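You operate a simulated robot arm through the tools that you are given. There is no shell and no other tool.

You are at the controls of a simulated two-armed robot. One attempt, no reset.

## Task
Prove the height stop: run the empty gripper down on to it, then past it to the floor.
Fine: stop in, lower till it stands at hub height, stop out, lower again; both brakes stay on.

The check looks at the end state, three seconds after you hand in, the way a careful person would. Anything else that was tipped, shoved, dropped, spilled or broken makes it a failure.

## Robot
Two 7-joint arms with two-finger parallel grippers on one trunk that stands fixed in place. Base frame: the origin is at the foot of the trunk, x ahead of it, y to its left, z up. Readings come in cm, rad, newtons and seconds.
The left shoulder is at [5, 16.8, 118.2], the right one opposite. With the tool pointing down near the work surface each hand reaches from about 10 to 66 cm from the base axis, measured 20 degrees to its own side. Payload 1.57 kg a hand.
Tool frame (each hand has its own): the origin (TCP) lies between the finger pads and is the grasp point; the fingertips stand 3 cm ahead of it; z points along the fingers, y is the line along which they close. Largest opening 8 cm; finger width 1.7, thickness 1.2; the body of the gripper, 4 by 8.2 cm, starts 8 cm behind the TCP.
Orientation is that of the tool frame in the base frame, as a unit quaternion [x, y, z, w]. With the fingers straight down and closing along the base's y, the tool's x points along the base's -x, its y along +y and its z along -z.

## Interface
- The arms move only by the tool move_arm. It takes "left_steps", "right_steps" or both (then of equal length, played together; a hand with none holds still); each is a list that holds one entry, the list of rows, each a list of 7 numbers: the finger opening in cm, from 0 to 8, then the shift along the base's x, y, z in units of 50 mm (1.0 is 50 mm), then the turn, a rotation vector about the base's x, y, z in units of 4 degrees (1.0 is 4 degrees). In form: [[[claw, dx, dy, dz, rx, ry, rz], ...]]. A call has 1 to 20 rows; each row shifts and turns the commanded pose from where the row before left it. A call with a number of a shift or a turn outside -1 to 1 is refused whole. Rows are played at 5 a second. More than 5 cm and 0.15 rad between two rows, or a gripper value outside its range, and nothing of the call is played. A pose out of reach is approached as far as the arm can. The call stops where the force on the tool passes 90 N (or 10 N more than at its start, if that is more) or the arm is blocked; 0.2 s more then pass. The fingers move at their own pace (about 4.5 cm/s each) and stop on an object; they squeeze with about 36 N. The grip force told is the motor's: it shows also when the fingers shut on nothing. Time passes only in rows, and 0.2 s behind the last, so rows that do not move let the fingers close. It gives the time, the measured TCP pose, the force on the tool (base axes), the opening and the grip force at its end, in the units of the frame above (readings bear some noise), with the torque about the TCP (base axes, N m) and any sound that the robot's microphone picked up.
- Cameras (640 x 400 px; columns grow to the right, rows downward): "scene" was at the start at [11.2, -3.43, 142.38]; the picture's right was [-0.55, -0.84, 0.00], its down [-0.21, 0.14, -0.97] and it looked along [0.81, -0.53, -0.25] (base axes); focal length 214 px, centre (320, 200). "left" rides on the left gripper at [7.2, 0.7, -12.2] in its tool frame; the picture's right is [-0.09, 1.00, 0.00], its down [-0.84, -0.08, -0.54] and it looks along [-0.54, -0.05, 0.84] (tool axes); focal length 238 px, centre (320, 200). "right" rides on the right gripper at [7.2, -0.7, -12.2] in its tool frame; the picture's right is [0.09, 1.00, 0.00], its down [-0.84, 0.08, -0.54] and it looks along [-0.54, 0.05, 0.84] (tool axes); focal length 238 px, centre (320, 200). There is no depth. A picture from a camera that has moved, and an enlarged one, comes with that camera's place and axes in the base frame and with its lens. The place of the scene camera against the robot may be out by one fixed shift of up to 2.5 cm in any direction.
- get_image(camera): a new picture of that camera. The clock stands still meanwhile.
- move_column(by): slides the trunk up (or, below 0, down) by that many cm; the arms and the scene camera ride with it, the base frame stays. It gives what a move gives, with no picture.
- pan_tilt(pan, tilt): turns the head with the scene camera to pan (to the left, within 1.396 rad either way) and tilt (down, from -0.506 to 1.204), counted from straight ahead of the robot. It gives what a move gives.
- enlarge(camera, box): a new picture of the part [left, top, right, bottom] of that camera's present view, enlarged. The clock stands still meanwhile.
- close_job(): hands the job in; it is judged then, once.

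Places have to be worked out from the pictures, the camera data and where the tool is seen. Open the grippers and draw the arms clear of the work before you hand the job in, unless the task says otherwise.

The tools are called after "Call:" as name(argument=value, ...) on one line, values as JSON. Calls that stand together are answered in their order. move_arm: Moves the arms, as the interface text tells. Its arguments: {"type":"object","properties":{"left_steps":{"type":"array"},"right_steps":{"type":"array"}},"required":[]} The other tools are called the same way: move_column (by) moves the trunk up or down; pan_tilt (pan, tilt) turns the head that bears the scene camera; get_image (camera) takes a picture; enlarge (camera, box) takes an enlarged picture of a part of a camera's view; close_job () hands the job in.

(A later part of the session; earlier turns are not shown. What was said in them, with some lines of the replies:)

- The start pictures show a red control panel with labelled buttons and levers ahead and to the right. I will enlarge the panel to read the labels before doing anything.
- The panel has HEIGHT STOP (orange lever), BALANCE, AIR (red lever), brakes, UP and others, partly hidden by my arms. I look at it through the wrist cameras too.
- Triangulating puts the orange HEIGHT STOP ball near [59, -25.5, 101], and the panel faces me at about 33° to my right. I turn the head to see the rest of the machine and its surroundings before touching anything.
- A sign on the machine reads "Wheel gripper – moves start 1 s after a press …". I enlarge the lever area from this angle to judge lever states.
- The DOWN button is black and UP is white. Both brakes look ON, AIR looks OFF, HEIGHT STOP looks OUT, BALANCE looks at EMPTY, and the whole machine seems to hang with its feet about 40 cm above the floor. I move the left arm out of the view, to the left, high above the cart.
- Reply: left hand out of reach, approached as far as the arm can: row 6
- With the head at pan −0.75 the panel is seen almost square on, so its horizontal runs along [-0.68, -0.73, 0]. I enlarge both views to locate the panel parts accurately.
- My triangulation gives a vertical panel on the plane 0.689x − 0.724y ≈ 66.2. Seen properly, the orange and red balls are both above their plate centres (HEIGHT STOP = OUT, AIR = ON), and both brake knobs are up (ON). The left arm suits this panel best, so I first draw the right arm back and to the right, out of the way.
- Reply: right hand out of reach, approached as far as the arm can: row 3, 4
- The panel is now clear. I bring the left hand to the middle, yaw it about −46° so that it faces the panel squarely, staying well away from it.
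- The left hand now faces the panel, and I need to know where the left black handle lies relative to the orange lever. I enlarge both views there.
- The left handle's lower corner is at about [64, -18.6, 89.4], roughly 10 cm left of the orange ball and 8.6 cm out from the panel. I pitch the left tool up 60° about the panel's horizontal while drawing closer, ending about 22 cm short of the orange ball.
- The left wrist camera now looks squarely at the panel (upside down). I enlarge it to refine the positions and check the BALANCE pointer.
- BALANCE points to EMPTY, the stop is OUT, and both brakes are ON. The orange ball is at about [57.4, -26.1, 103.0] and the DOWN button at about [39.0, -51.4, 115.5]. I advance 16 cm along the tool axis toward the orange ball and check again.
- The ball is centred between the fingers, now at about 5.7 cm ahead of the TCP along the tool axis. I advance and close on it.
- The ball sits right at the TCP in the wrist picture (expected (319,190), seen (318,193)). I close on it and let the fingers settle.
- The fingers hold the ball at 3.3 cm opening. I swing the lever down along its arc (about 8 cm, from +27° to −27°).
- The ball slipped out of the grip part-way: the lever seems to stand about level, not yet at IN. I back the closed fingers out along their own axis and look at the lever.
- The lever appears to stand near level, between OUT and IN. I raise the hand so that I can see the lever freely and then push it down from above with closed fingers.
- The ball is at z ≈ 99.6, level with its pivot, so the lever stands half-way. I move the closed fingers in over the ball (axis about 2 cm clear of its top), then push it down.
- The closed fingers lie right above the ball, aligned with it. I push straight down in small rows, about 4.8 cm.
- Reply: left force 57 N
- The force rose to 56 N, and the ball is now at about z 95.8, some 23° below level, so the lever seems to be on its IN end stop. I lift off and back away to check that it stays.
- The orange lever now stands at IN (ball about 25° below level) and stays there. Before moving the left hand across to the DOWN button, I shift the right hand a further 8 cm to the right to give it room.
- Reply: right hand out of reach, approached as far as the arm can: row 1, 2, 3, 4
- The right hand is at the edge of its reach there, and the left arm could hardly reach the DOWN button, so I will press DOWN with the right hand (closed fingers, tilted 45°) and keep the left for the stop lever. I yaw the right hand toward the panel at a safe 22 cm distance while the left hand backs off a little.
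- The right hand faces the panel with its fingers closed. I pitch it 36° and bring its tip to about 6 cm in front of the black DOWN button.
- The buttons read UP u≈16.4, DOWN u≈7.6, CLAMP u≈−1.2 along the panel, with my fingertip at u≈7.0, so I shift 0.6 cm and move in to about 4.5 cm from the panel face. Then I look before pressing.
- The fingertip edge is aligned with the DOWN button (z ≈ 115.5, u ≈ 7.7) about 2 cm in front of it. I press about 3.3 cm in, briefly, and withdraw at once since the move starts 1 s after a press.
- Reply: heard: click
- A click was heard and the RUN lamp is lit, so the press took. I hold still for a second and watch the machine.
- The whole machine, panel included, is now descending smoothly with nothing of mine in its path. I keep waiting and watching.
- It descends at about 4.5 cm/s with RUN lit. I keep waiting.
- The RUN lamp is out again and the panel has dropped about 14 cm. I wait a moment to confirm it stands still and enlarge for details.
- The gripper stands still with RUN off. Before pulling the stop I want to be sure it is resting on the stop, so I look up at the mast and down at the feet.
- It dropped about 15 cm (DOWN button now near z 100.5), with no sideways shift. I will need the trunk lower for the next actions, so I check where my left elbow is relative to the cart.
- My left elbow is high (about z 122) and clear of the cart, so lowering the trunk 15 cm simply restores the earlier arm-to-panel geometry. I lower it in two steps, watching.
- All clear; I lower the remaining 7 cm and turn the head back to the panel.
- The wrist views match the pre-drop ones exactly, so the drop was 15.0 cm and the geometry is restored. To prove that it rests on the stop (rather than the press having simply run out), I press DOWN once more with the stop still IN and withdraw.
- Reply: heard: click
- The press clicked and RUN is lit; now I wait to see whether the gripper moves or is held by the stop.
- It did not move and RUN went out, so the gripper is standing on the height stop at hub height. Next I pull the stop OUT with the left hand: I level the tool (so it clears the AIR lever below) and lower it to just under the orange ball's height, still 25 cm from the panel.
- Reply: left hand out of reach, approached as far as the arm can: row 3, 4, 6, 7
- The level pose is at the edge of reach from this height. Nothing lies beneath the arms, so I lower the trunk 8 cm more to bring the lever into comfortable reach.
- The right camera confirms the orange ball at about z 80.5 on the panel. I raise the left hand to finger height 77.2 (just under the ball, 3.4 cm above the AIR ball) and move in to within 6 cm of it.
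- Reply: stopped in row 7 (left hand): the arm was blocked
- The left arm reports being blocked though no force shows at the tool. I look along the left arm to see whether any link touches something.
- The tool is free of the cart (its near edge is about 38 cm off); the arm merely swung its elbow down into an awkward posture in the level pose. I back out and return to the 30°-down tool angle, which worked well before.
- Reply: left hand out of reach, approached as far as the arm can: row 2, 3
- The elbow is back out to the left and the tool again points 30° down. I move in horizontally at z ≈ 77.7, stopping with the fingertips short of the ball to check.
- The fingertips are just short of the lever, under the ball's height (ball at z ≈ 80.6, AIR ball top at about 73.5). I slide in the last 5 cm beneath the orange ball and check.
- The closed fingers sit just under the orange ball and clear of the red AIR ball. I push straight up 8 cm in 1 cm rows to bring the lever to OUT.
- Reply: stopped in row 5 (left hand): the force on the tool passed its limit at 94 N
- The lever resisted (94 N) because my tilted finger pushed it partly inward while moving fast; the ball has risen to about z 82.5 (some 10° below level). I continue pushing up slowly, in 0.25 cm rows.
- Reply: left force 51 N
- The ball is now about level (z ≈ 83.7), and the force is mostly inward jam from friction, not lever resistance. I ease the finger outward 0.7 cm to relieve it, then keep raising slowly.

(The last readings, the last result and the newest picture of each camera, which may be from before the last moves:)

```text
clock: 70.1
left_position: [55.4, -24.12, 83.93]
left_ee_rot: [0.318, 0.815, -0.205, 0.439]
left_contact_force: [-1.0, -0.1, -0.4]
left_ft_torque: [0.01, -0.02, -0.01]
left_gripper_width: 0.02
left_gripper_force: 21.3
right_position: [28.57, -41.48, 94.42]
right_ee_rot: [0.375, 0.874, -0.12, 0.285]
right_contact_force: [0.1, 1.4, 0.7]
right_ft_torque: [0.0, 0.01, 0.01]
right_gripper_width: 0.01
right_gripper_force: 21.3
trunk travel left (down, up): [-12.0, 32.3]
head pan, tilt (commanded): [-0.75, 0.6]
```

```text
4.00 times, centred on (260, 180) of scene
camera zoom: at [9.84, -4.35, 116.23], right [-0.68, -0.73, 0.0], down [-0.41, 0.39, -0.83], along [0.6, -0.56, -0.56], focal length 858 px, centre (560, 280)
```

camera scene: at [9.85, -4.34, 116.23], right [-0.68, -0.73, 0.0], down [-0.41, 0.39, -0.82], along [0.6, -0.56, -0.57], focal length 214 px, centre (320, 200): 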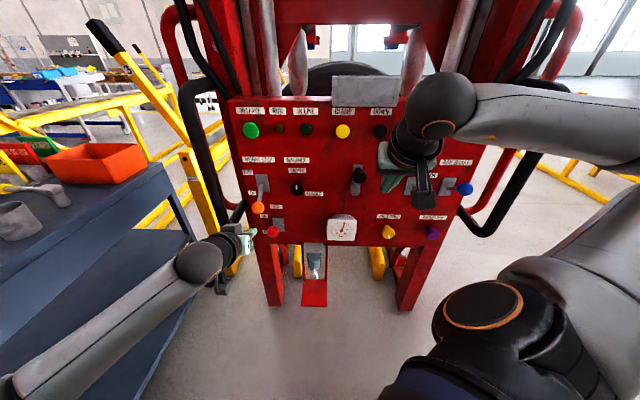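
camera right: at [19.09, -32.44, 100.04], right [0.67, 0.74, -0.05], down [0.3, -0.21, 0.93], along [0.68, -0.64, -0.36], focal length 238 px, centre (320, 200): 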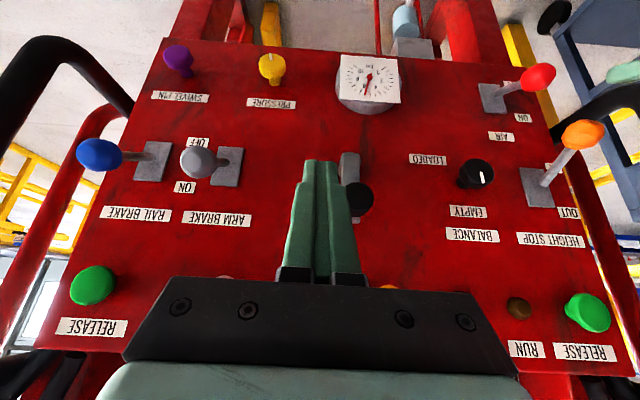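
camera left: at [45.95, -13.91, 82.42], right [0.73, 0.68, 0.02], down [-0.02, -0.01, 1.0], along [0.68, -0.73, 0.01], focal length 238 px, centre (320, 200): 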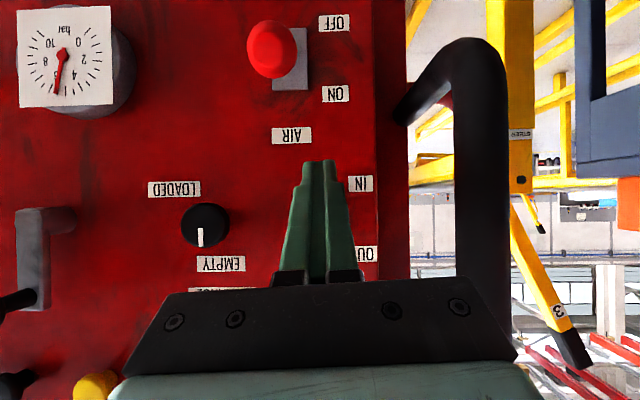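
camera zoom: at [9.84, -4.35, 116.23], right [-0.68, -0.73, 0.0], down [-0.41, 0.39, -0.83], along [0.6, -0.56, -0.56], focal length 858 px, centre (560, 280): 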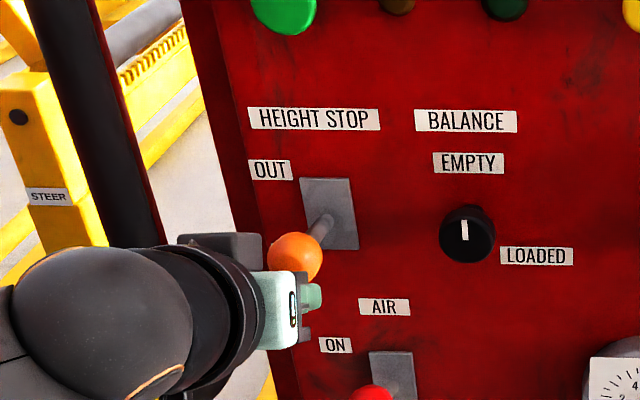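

The jam is gone (force near zero) and the ball has risen to about z 85.8, above level. I continue raising slowly toward the OUT end.

Call:
move_arm(left_steps=[[[0, 0, 0, 0.06, 0, 0, 0], [0, 0, 0, 0.06, 0, 0, 0], [0, 0, 0, 0.06, 0, 0, 0], [0, 0, 0, 0.06, 0, 0, 0], [0, 0, 0, 0.06, 0, 0, 0], [0, 0, 0, 0.06, 0, 0, 0], [0, 0, 0, 0.06, 0, 0, 0], [0, 0, 0, 0.06, 0, 0, 0]]])

Call:
enlarge(camera="right", box=[460, 40, 640, 240])

Call:
enlarge(camera="scene", box=[200, 130, 320, 230])

```text
clock: 71.9
left_position: [55.36, -24.01, 86.22]
left_ee_rot: [0.318, 0.816, -0.205, 0.438]
left_contact_force: [-0.5, 0.4, -0.2]
left_ft_torque: [0.04, 0.0, -0.01]
left_gripper_width: 0.0
left_gripper_force: 21.3
right_position: [28.6, -41.5, 94.45]
right_ee_rot: [0.376, 0.873, -0.122, 0.285]
right_contact_force: [-0.6, 0.4, 0.1]
right_ft_torque: [-0.01, 0.01, -0.01]
right_gripper_width: 0.0
right_gripper_force: 21.1
trunk travel left (down, up): [-12.0, 32.3]
head pan, tilt (commanded): [-0.75, 0.6]
```

```text
2.00 times, centred on (550, 140) of right
camera zoom: at [19.09, -32.44, 100.04], right [0.67, 0.74, -0.05], down [0.3, -0.21, 0.93], along [0.68, -0.64, -0.36], focal length 477 px, centre (-140, 320)
```

zoom: 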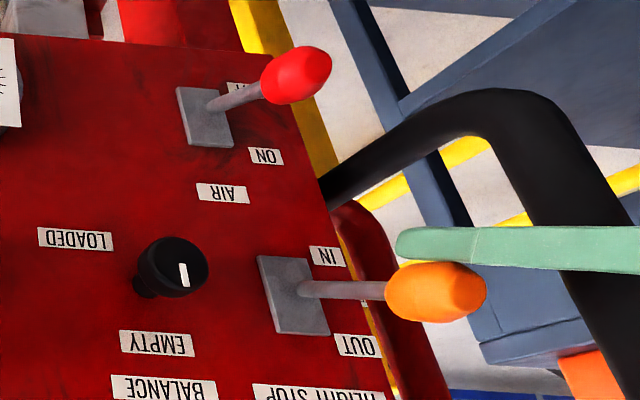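

```text
4.00 times, centred on (260, 180) of scene
camera zoom: at [9.85, -4.35, 116.23], right [-0.68, -0.73, 0.0], down [-0.41, 0.39, -0.83], along [0.6, -0.56, -0.56], focal length 858 px, centre (560, 280)
```

zoom: 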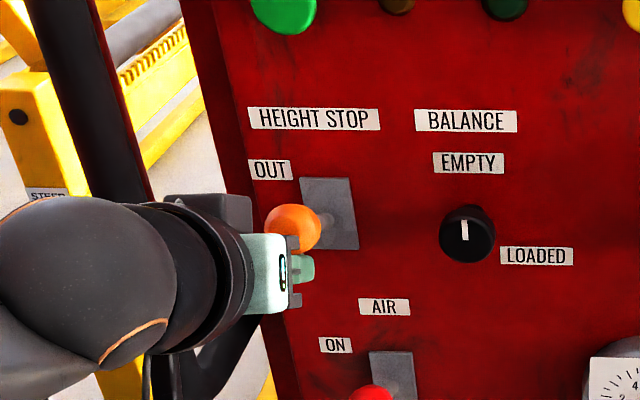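

The ball is at about z 87.8 (some 25° above level), nearly at OUT, with no force yet. I raise a little further until the end stop is felt.

Call:
move_arm(left_steps=[[[0, 0.005, -0.005, 0.06, 0, 0, 0], [0, 0.005, -0.005, 0.06, 0, 0, 0], [0, 0.005, -0.005, 0.06, 0, 0, 0]]])

Call:
enlarge(camera="scene", box=[200, 130, 320, 230])

Call:
enlarge(camera="right", box=[460, 40, 640, 240])

```text
clock: 72.7
left_position: [55.36, -24.07, 86.81]
left_ee_rot: [0.318, 0.817, -0.204, 0.435]
left_contact_force: [-2.8, 3.3, -9.5]
left_ft_torque: [0.04, 0.1, -0.05]
left_gripper_width: 0.0
left_gripper_force: 21.7
right_position: [28.51, -41.51, 94.41]
right_ee_rot: [0.375, 0.874, -0.12, 0.285]
right_contact_force: [0.5, -0.5, -0.7]
right_ft_torque: [0.0, -0.01, -0.01]
right_gripper_width: 0.04
right_gripper_force: 20.9
trunk travel left (down, up): [-12.0, 32.3]
head pan, tilt (commanded): [-0.75, 0.6]
```

```text
4.00 times, centred on (260, 180) of scene
camera zoom: at [9.9, -4.36, 116.21], right [-0.68, -0.73, 0.0], down [-0.41, 0.39, -0.82], along [0.6, -0.56, -0.57], focal length 858 px, centre (560, 280)
```

zoom: 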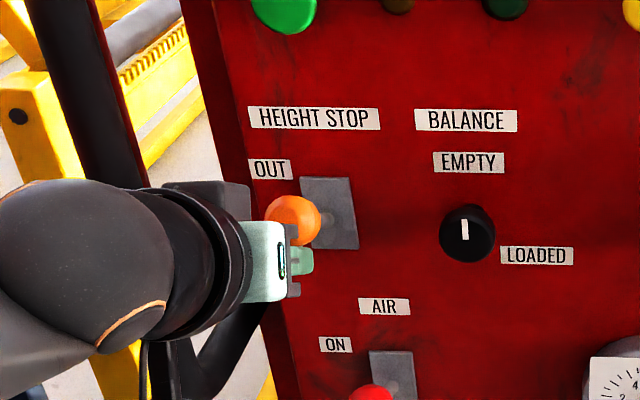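

```text
2.00 times, centred on (550, 140) of right
camera zoom: at [19.13, -32.45, 100.01], right [0.67, 0.74, -0.05], down [0.3, -0.21, 0.93], along [0.68, -0.64, -0.36], focal length 477 px, centre (-140, 320)
```

zoom: 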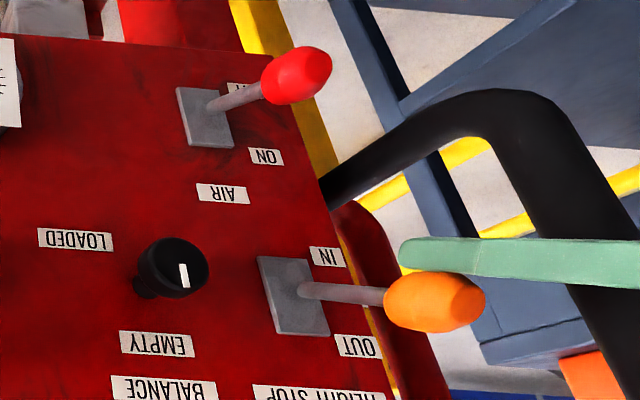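

The ball is now at about z 88.4 and about 10 N shows, so the lever is on its OUT end stop. I drop the finger 1.5 cm clear of the ball and back away from the panel.

Call:
move_arm(left_steps=[[[0, 0, 0, -0.15, 0, 0, 0], [0, 0, 0, -0.15, 0, 0, 0], [0, -0.413, 0.434, 0, 0, 0, 0], [0, -0.413, 0.434, 0, 0, 0, 0], [0, -0.413, 0.434, 0, 0, 0, 0], [0, -0.413, 0.434, 0, 0, 0, 0], [0, -0.413, 0.434, 0, 0, 0, 0], [0, 0, 0, 0, 0, 0, 0]]])

Call:
get_image(camera="scene")

Call:
enlarge(camera="scene", box=[220, 90, 360, 250])

Call:
get_image(camera="left")

Call:
get_image(camera="right")

```text
clock: 74.5
left_position: [45.01, -13.42, 85.67]
left_ee_rot: [0.317, 0.816, -0.204, 0.438]
left_contact_force: [0.2, -0.8, -0.6]
left_ft_torque: [-0.01, 0.01, -0.01]
left_gripper_width: 0.01
left_gripper_force: 21.1
right_position: [28.59, -41.47, 94.53]
right_ee_rot: [0.376, 0.873, -0.121, 0.285]
right_contact_force: [-0.2, 0.2, 0.7]
right_ft_torque: [0.01, 0.01, -0.01]
right_gripper_width: 0.0
right_gripper_force: 21.3
trunk travel left (down, up): [-12.0, 32.3]
head pan, tilt (commanded): [-0.75, 0.6]
```

```text
taken
camera scene: at [9.84, -4.34, 116.23], right [-0.68, -0.73, 0.0], down [-0.41, 0.39, -0.83], along [0.6, -0.56, -0.56], focal length 214 px, centre (320, 200)
```

scene: 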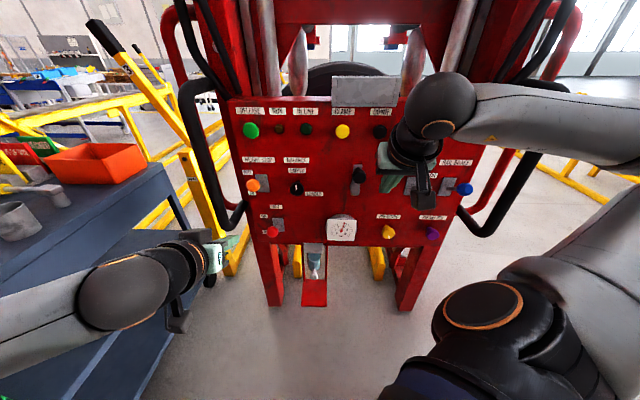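

```text
2.50 times, centred on (290, 170) of scene
camera zoom: at [9.84, -4.34, 116.23], right [-0.68, -0.73, 0.0], down [-0.41, 0.39, -0.83], along [0.6, -0.56, -0.56], focal length 536 px, centre (395, 275)
```

zoom: 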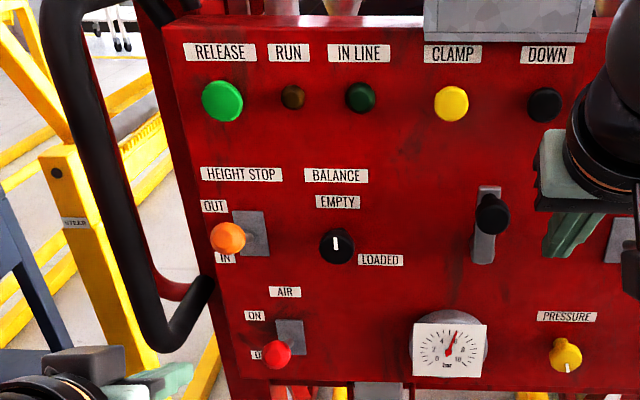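

```text
taken
camera left: at [35.45, -3.03, 85.97], right [0.73, 0.68, 0.02], down [-0.02, -0.01, 1.0], along [0.68, -0.73, 0.01], focal length 238 px, centre (320, 200)
```

left: 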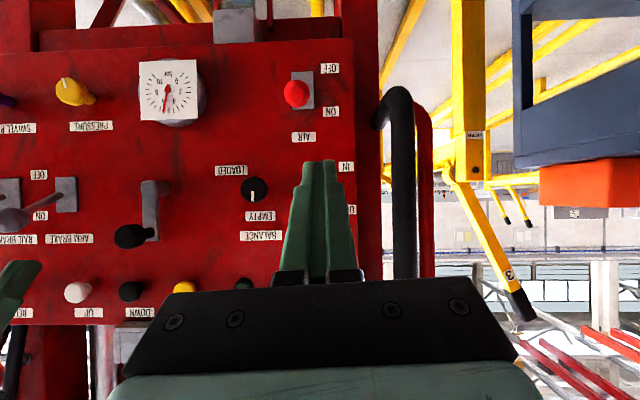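

```text
taken
camera right: at [19.08, -32.43, 100.05], right [0.67, 0.74, -0.05], down [0.3, -0.21, 0.93], along [0.68, -0.64, -0.36], focal length 238 px, centre (320, 200)
```

right: 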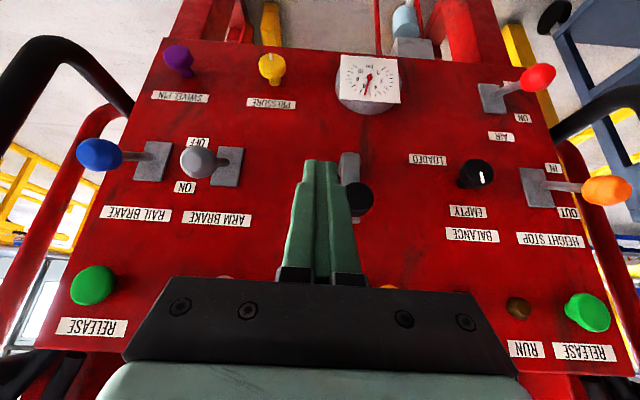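

The stop lever holds at OUT, AIR is still ON, and both brakes are still ON. Now I raise the right hand 8 cm and bring it in front of the DOWN button again (z ≈ 100.5).

Call:
move_arm(right_steps=[[[0, 0, 0, 0.4, 0, 0, 0], [0, 0, 0, 0.4, 0, 0, 0], [0, 0, 0, 0.4, 0, 0, 0], [0, 0, 0, 0.4, 0, 0, 0], [0, 0.33, -0.335, 0, 0, 0, 0], [0, 0.33, -0.335, 0, 0, 0, 0], [0, 0.33, -0.335, 0, 0, 0, 0], [0, 0.33, -0.335, 0, 0, 0, 0], [0, 0, 0, 0, 0, 0, 0]]])

Call:
get_image(camera="right")

Call:
enlarge(camera="left", box=[0, 220, 200, 345])

```text
clock: 76.5
left_position: [45.02, -13.51, 85.62]
left_ee_rot: [0.318, 0.815, -0.206, 0.438]
left_contact_force: [0.4, -0.2, -0.3]
left_ft_torque: [-0.02, -0.02, -0.01]
left_gripper_width: 0.0
left_gripper_force: 21.3
right_position: [35.41, -48.27, 102.52]
right_ee_rot: [0.376, 0.873, -0.121, 0.285]
right_contact_force: [-0.8, -0.4, 0.5]
right_ft_torque: [0.03, 0.02, -0.04]
right_gripper_width: 0.01
right_gripper_force: 21.1
trunk travel left (down, up): [-12.0, 32.3]
head pan, tilt (commanded): [-0.75, 0.6]
```

```text
taken
camera right: at [25.84, -39.21, 108.05], right [0.67, 0.74, -0.05], down [0.3, -0.21, 0.93], along [0.68, -0.64, -0.36], focal length 238 px, centre (320, 200)
```

right: 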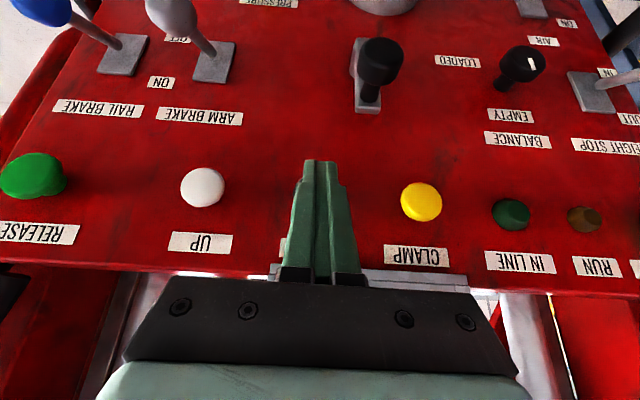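

```text
3.20 times, centred on (100, 282) of left
camera zoom: at [35.47, -3.07, 85.95], right [0.73, 0.68, 0.02], down [-0.02, -0.01, 1.0], along [0.68, -0.73, 0.01], focal length 763 px, centre (1024, -64)
```

zoom: 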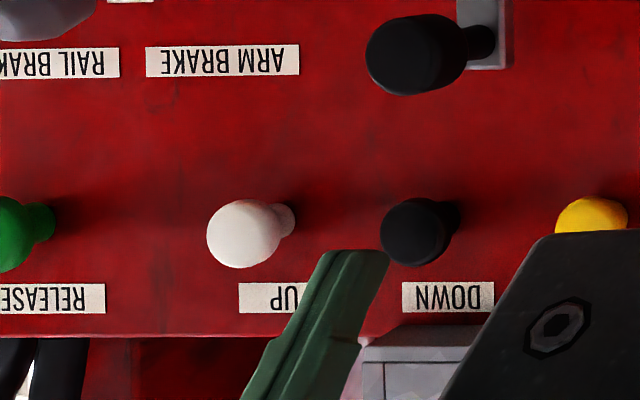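

The alignment matches the earlier successful press exactly, and nothing of mine is under the machine. I press DOWN and withdraw at once.

Call:
move_arm(right_steps=[[[0, 0.22, -0.237, 0, 0, 0, 0], [0, 0.22, -0.237, 0, 0, 0, 0], [0, 0, 0, 0, 0, 0, 0], [0, -0.413, 0.434, 0, 0, 0, 0], [0, -0.413, 0.434, 0, 0, 0, 0], [0, -0.413, 0.434, 0, 0, 0, 0], [0, -0.413, 0.434, 0, 0, 0, 0], [0, -0.3, 0.3, 0, 0, 0, 0]]])

Call:
get_image(camera="scene")

Call:
get_image(camera="left")

```text
clock: 78.3
left_position: [44.98, -13.43, 85.54]
left_ee_rot: [0.318, 0.816, -0.205, 0.437]
left_contact_force: [0.5, -0.1, -0.5]
left_ft_torque: [0.0, 0.01, 0.0]
left_gripper_width: 0.0
left_gripper_force: 21.4
right_position: [27.51, -40.28, 102.37]
right_ee_rot: [0.376, 0.873, -0.122, 0.285]
right_contact_force: [-0.6, 0.5, -0.6]
right_ft_torque: [0.02, 0.0, 0.0]
right_gripper_width: 0.0
right_gripper_force: 21.2
trunk travel left (down, up): [-12.0, 32.3]
head pan, tilt (commanded): [-0.75, 0.6]
heard: click
```

```text
taken
camera scene: at [9.85, -4.35, 116.23], right [-0.68, -0.73, 0.0], down [-0.41, 0.39, -0.83], along [0.6, -0.56, -0.56], focal length 214 px, centre (320, 200)
```

scene: 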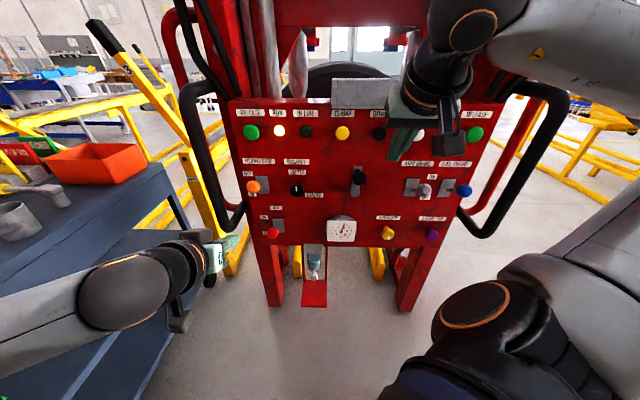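

```text
taken
camera left: at [35.47, -3.07, 85.95], right [0.73, 0.68, 0.02], down [-0.02, -0.01, 1.0], along [0.68, -0.73, 0.01], focal length 238 px, centre (320, 200)
```

left: 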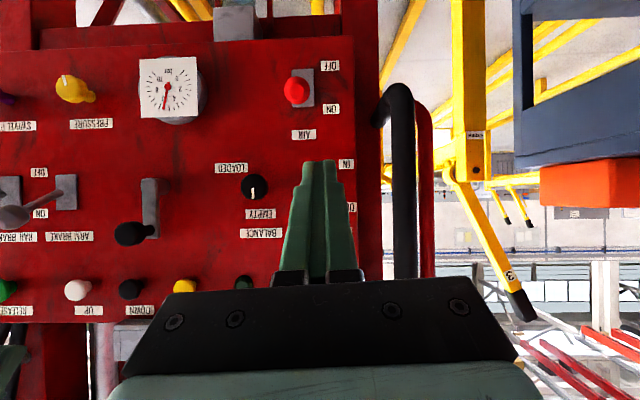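

The click sounded, RUN is lit and the machine is just starting down. I wait and watch, keeping both arms still and clear.

Call:
move_arm(right_steps=[[[0, -0.1, 0.1, 0, 0, 0, 0], [0, 0, 0, 0, 0, 0, 0], [0, 0, 0, 0, 0, 0, 0], [0, 0, 0, 0, 0, 0, 0], [0, 0, 0, 0, 0, 0, 0], [0, 0, 0, 0, 0, 0, 0], [0, 0, 0, 0, 0, 0, 0], [0, 0, 0, 0, 0, 0, 0]]])

Call:
get_image(camera="scene")

Call:
get_image(camera="left")

```text
clock: 80.1
left_position: [45.07, -13.49, 85.57]
left_ee_rot: [0.318, 0.816, -0.205, 0.437]
left_contact_force: [0.8, 0.7, -0.1]
left_ft_torque: [0.01, 0.01, 0.0]
left_gripper_width: 0.0
left_gripper_force: 21.5
right_position: [27.16, -39.79, 102.4]
right_ee_rot: [0.375, 0.873, -0.121, 0.286]
right_contact_force: [-0.3, -0.9, -0.7]
right_ft_torque: [0.01, -0.01, 0.01]
right_gripper_width: 0.0
right_gripper_force: 21.5
trunk travel left (down, up): [-12.0, 32.3]
head pan, tilt (commanded): [-0.75, 0.6]
```

```text
taken
camera scene: at [9.84, -4.35, 116.23], right [-0.68, -0.73, 0.0], down [-0.41, 0.39, -0.83], along [0.6, -0.56, -0.56], focal length 214 px, centre (320, 200)
```

scene: 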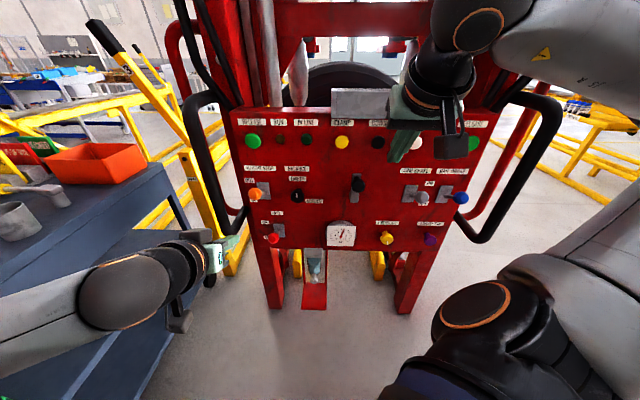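

```text
taken
camera left: at [35.47, -3.07, 85.95], right [0.73, 0.68, 0.02], down [-0.02, -0.01, 1.0], along [0.68, -0.73, 0.01], focal length 238 px, centre (320, 200)
```

left: 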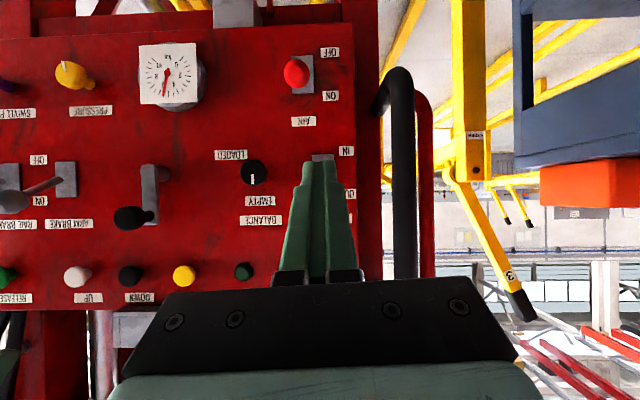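

It moved only about 2.7 cm and RUN looks out. I wait a little more and look at the lamp, the lever and the feet.

Call:
move_arm(right_steps=[[[0, 0, 0, 0, 0, 0, 0], [0, 0, 0, 0, 0, 0, 0], [0, 0, 0, 0, 0, 0, 0]]])

Call:
enlarge(camera="scene", box=[220, 90, 360, 250])

Call:
enlarge(camera="scene", box=[230, 220, 450, 360])

Call:
get_image(camera="left")

Call:
get_image(camera="right")

```text
clock: 80.9
left_position: [45.08, -13.49, 85.56]
left_ee_rot: [0.318, 0.816, -0.204, 0.437]
left_contact_force: [0.4, 1.0, -0.4]
left_ft_torque: [-0.02, 0.0, 0.01]
left_gripper_width: 0.0
left_gripper_force: 20.5
right_position: [27.19, -39.79, 102.51]
right_ee_rot: [0.376, 0.873, -0.122, 0.285]
right_contact_force: [0.1, 0.6, 0.2]
right_ft_torque: [0.02, 0.0, -0.03]
right_gripper_width: 0.0
right_gripper_force: 21.5
trunk travel left (down, up): [-12.0, 32.3]
head pan, tilt (commanded): [-0.75, 0.6]
```

```text
2.50 times, centred on (290, 170) of scene
camera zoom: at [9.84, -4.35, 116.23], right [-0.68, -0.73, 0.0], down [-0.41, 0.39, -0.83], along [0.6, -0.56, -0.56], focal length 536 px, centre (395, 275)
```

zoom: 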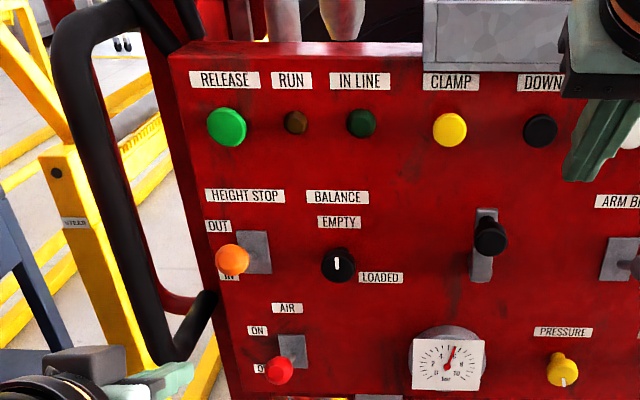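

```text
2.86 times, centred on (340, 290) of scene
camera zoom: at [9.84, -4.35, 116.23], right [-0.68, -0.73, 0.0], down [-0.41, 0.39, -0.83], along [0.6, -0.56, -0.56], focal length 613 px, centre (263, -57)
```

zoom: 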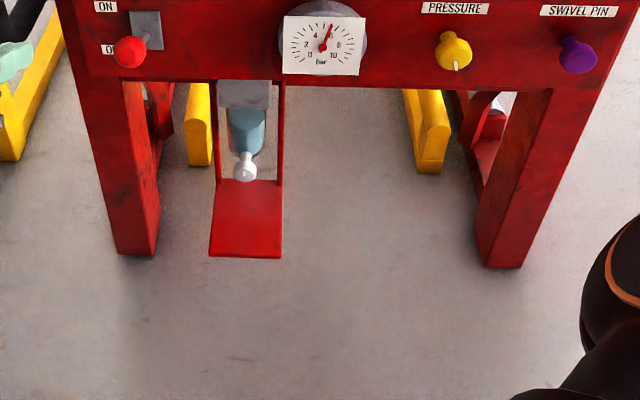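

```text
taken
camera left: at [35.47, -3.07, 85.95], right [0.73, 0.68, 0.02], down [-0.02, -0.01, 1.0], along [0.68, -0.73, 0.01], focal length 238 px, centre (320, 200)
```

left: 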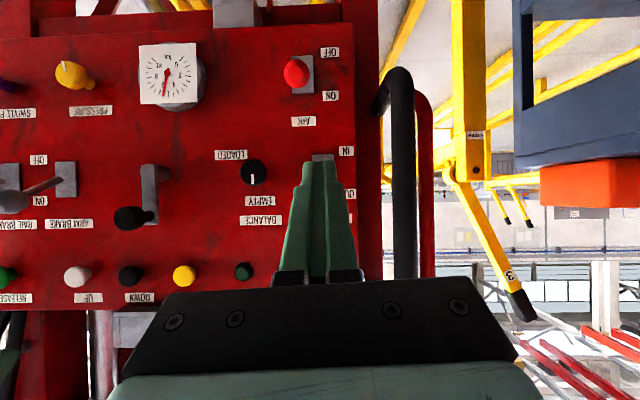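

```text
taken
camera right: at [17.62, -30.76, 108.02], right [0.67, 0.74, -0.05], down [0.3, -0.21, 0.93], along [0.68, -0.64, -0.36], focal length 238 px, centre (320, 200)
```

right: 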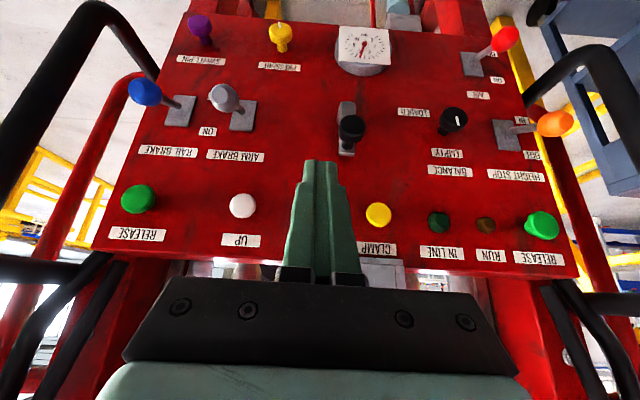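

The feet now show contact shadows as if on the floor, but I want to be sure. I tilt the left hand downward so that its camera looks at the feet, to triangulate their height.

Call:
move_arm(left_steps=[[[0, 0, 0, 0, 0.724, 0.689, 0], [0, 0, 0, 0, 0.724, 0.689, 0], [0, 0, 0, 0, 0.724, 0.689, 0], [0, 0, 0, 0, 0.724, 0.689, 0], [0, 0, 0, 0, 0.724, 0.689, 0], [0, 0, 0, 0, 0.724, 0.689, 0], [0, 0, 0, 0, 0.724, 0.689, 0], [0, 0, 0, 0, 0.724, 0.689, 0], [0, 0, 0, 0, 0.724, 0.689, 0], [0, 0, 0, 0, 0.724, 0.689, 0], [0, 0, 0, 0, 0, 0, 0]]])

Call:
get_image(camera="left")

Call:
get_image(camera="scene")

```text
clock: 83.3
left_position: [45.08, -13.37, 85.83]
left_ee_rot: [0.359, 0.92, -0.065, 0.14]
left_contact_force: [-1.2, 0.7, 0.2]
left_ft_torque: [0.01, 0.01, -0.03]
left_gripper_width: 0.0
left_gripper_force: 21.4
right_position: [27.14, -39.69, 102.46]
right_ee_rot: [0.376, 0.873, -0.122, 0.285]
right_contact_force: [-0.2, 0.5, -0.8]
right_ft_torque: [0.01, -0.01, 0.02]
right_gripper_width: 0.0
right_gripper_force: 21.6
trunk travel left (down, up): [-12.0, 32.3]
head pan, tilt (commanded): [-0.75, 0.6]
```

```text
taken
camera left: at [37.99, -5.45, 95.12], right [0.74, 0.67, 0.01], down [0.42, -0.48, 0.77], along [0.52, -0.57, -0.64], focal length 238 px, centre (320, 200)
```

left: 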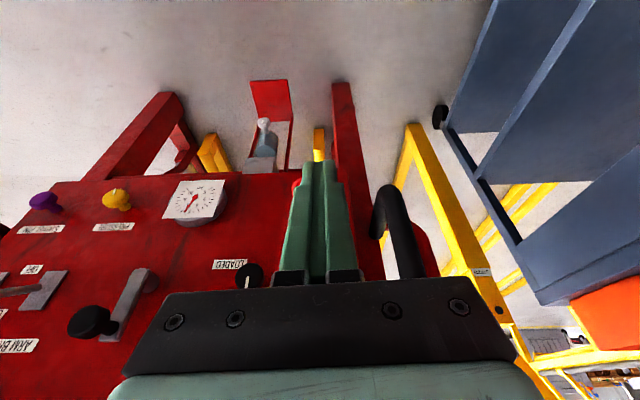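

```text
taken
camera scene: at [9.84, -4.35, 116.23], right [-0.68, -0.73, 0.0], down [-0.41, 0.39, -0.83], along [0.6, -0.56, -0.56], focal length 214 px, centre (320, 200)
```

scene: 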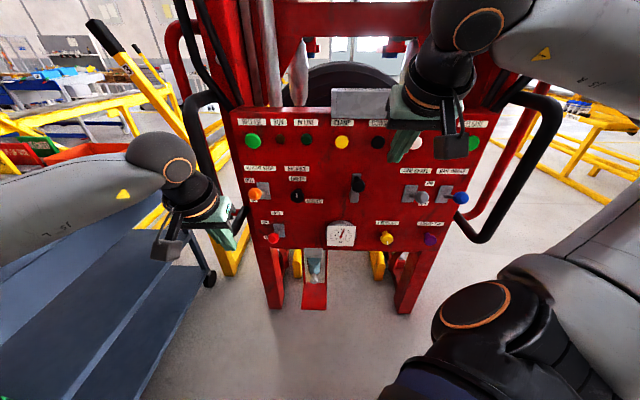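

Both legs' feet are visible from here. I enlarge the two views to triangulate the foot bottoms.

Call:
enlarge(camera="left", box=[230, 60, 390, 180])

Call:
enlarge(camera="left", box=[60, 60, 240, 190])

Call:
enlarge(camera="scene", box=[240, 230, 340, 330])

Call:
enlarge(camera="scene", box=[350, 230, 450, 330])

```text
3.33 times, centred on (310, 120) of left
camera zoom: at [37.99, -5.45, 95.12], right [0.74, 0.67, 0.01], down [0.42, -0.48, 0.77], along [0.52, -0.57, -0.64], focal length 794 px, centre (353, 467)
```

zoom: 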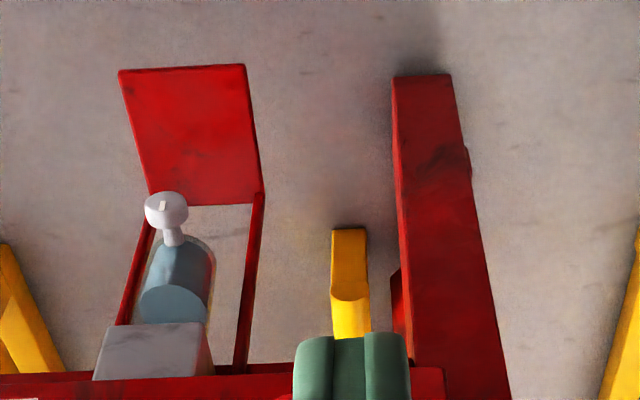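

```text
3.08 times, centred on (150, 125) of left
camera zoom: at [37.99, -5.45, 95.12], right [0.74, 0.67, 0.01], down [0.42, -0.48, 0.77], along [0.52, -0.57, -0.64], focal length 733 px, centre (843, 431)
```

zoom: 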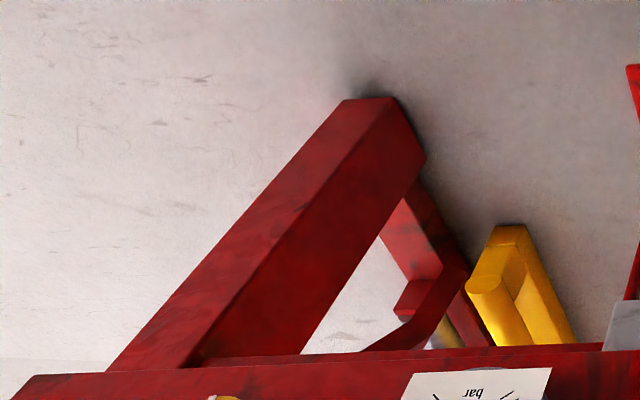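

```text
4.00 times, centred on (290, 280) of scene
camera zoom: at [9.84, -4.35, 116.23], right [-0.68, -0.73, 0.0], down [-0.41, 0.39, -0.83], along [0.6, -0.56, -0.56], focal length 858 px, centre (440, -120)
```

zoom: 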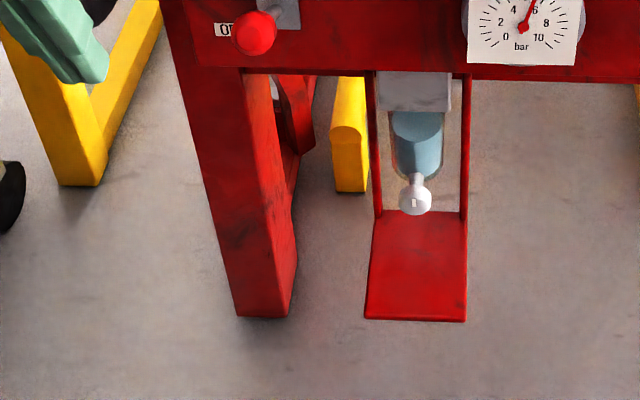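

```text
4.00 times, centred on (400, 280) of scene
camera zoom: at [9.84, -4.35, 116.23], right [-0.68, -0.73, 0.0], down [-0.41, 0.39, -0.83], along [0.6, -0.56, -0.56], focal length 858 px, centre (0, -120)
```

zoom: 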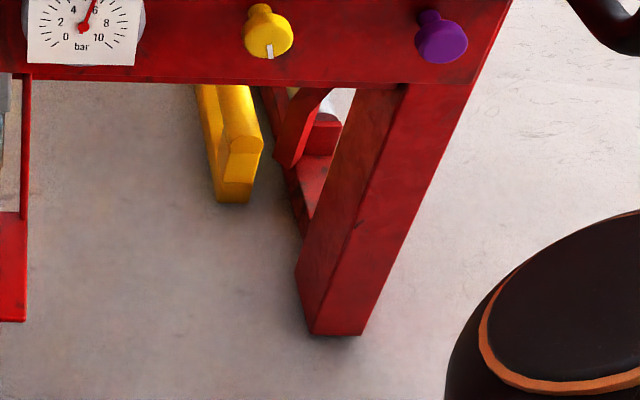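

Rays to the foot corners from the two cameras meet the floor at the same points (within 1 cm) for both legs, so the machine stands on the floor and RUN is out. I now open both grippers and draw the arms back from the panel.

Call:
move_arm(left_steps=[[[2, -0.33, 0.35, 0.15, 0, 0, 0], [5, -0.33, 0.35, 0.15, 0, 0, 0], [8, -0.33, 0.35, 0.15, 0, 0, 0], [8, -0.33, 0.35, 0.15, 0, 0, 0], [8, -0.33, 0.35, 0.15, 0, 0, 0], [8, 0, 0, 0, 0, 0, 0]]], right_steps=[[[0, -0.15, 0.15, 0.25, 0, 0, 0], [2, -0.15, 0.15, 0.25, 0, 0, 0], [5, -0.15, 0.15, 0.25, 0, 0, 0], [8, -0.15, 0.15, 0.25, 0, 0, 0], [8, 0, 0, 0.25, 0, 0, 0], [8, 0, 0, 0, 0, 0, 0]]])

Call:
get_image(camera="scene")

Call:
get_image(camera="right")

Call:
get_image(camera="left")

```text
clock: 84.7
left_position: [36.74, -4.38, 89.3]
left_ee_rot: [0.359, 0.921, -0.065, 0.14]
left_contact_force: [0.0, 0.2, 0.0]
left_ft_torque: [0.01, -0.01, -0.01]
left_gripper_width: 7.98
left_gripper_force: 0.0
right_position: [24.19, -36.76, 108.82]
right_ee_rot: [0.376, 0.873, -0.122, 0.285]
right_contact_force: [0.8, -0.1, 0.0]
right_ft_torque: [0.01, 0.02, 0.02]
right_gripper_width: 7.99
right_gripper_force: 0.1
trunk travel left (down, up): [-12.0, 32.3]
head pan, tilt (commanded): [-0.75, 0.6]
```

```text
taken
camera scene: at [9.84, -4.34, 116.23], right [-0.68, -0.73, 0.0], down [-0.41, 0.39, -0.83], along [0.6, -0.56, -0.56], focal length 214 px, centre (320, 200)
```

scene: 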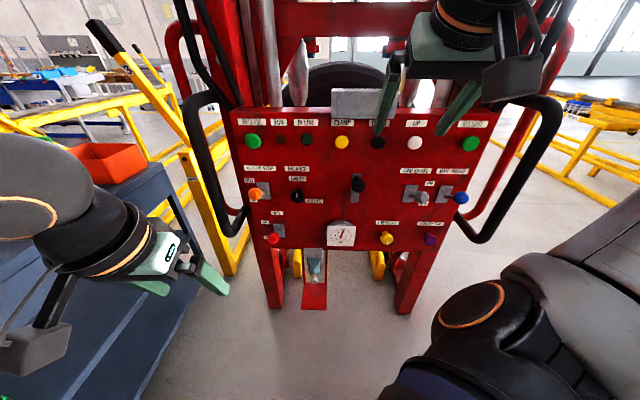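

```text
taken
camera right: at [14.7, -27.81, 114.3], right [0.67, 0.74, -0.05], down [0.3, -0.21, 0.93], along [0.68, -0.64, -0.36], focal length 238 px, centre (320, 200)
```

right: 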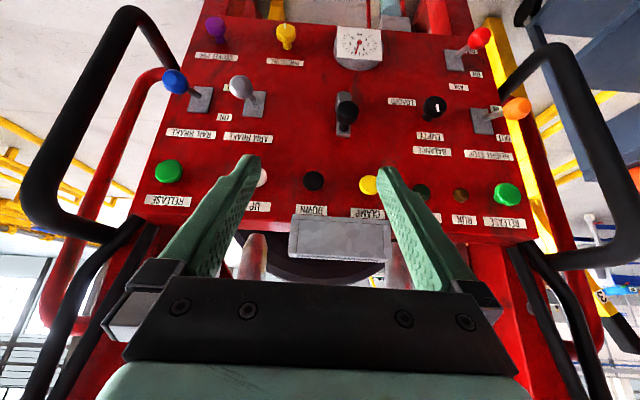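

```text
taken
camera left: at [29.58, 3.31, 98.64], right [0.74, 0.67, 0.01], down [0.42, -0.47, 0.77], along [0.52, -0.57, -0.64], focal length 238 px, centre (320, 200)
```

left: 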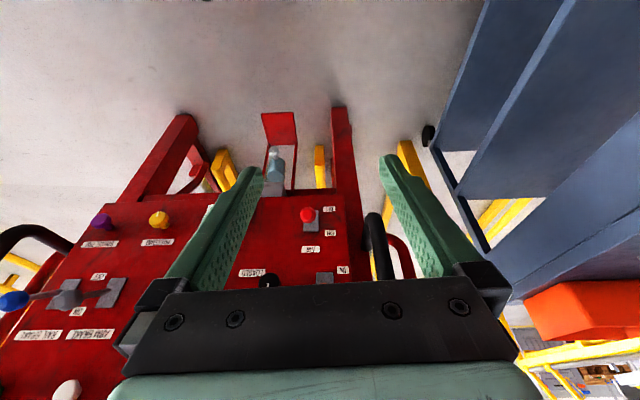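

Both grippers are open and away from the panel. I take a last close look at the levers and lamps before handing in.

Call:
enlarge(camera="scene", box=[230, 100, 350, 250])

Call:
enlarge(camera="scene", box=[350, 120, 490, 250])

Call:
enlarge(camera="right", box=[130, 20, 310, 220])

Call:
enlarge(camera="right", box=[380, 20, 560, 220])

```text
2.67 times, centred on (290, 175) of scene
camera zoom: at [9.84, -4.34, 116.23], right [-0.68, -0.73, 0.0], down [-0.41, 0.39, -0.83], along [0.6, -0.56, -0.56], focal length 572 px, centre (400, 267)
```

zoom: 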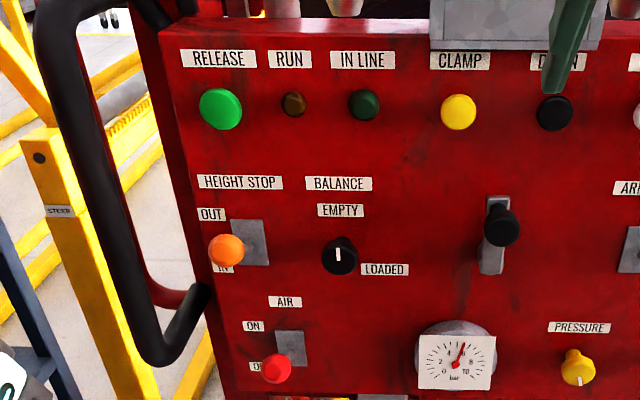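

```text
3.08 times, centred on (420, 185) of scene
camera zoom: at [9.84, -4.34, 116.23], right [-0.68, -0.73, 0.0], down [-0.41, 0.39, -0.83], along [0.6, -0.56, -0.56], focal length 660 px, centre (12, 246)
```

zoom: 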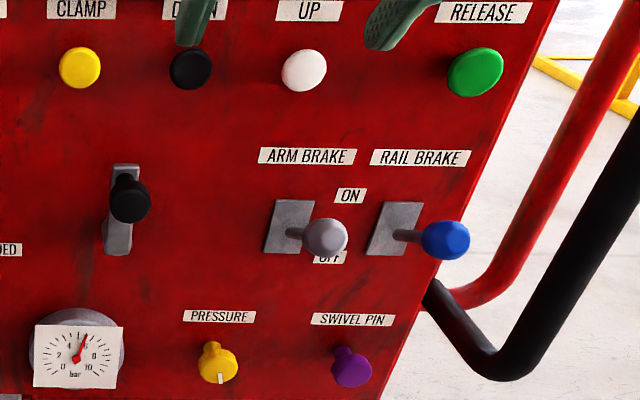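

```text
2.00 times, centred on (220, 120) of right
camera zoom: at [14.7, -27.81, 114.3], right [0.67, 0.74, -0.05], down [0.3, -0.21, 0.93], along [0.68, -0.64, -0.36], focal length 477 px, centre (520, 360)
```

zoom: 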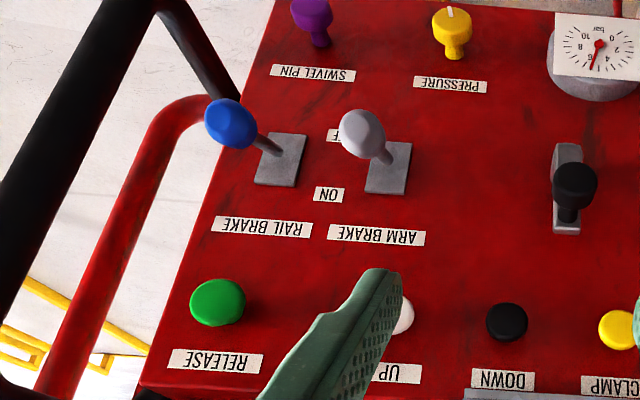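

```text
2.00 times, centred on (470, 120) of right
camera zoom: at [14.7, -27.81, 114.3], right [0.67, 0.74, -0.05], down [0.3, -0.21, 0.93], along [0.68, -0.64, -0.36], focal length 477 px, centre (20, 360)
```

zoom: 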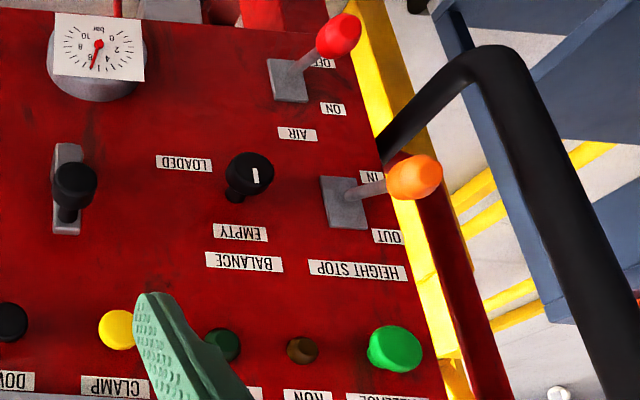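

RUN is out, HEIGHT STOP is OUT, AIR is ON, BALANCE is at EMPTY, both brake knobs are up (ON), and the gripper stands on the floor with my hands open and clear. I hand in the job.

Call:
close_job()

```text
The job is handed in.
```

The height stop held. With it in, the empty gripper came down about 15 cm and stopped there, which I took as hub height. A second press of DOWN with the stop still in did not move it.

With the stop out, the next press lowered the gripper roughly 2.7 cm more. I judged it to be on the floor because the sight lines to both feet from two cameras met at floor level, within about 1 cm, and the RUN lamp was out.

At hand-in, both brakes were on, the height stop was out, air was on, balance was at EMPTY, and both of the robot's grippers were open and clear of the panel.

- **Stop lever:** the first grip on it slipped. On the way out it jammed once, and one push passed the force limit at 94 N. It ended fully at OUT and stayed there.
- **Left arm:** it once reported being blocked, with no force at the tool. I saw no sign that it touched anything, and backed it out.
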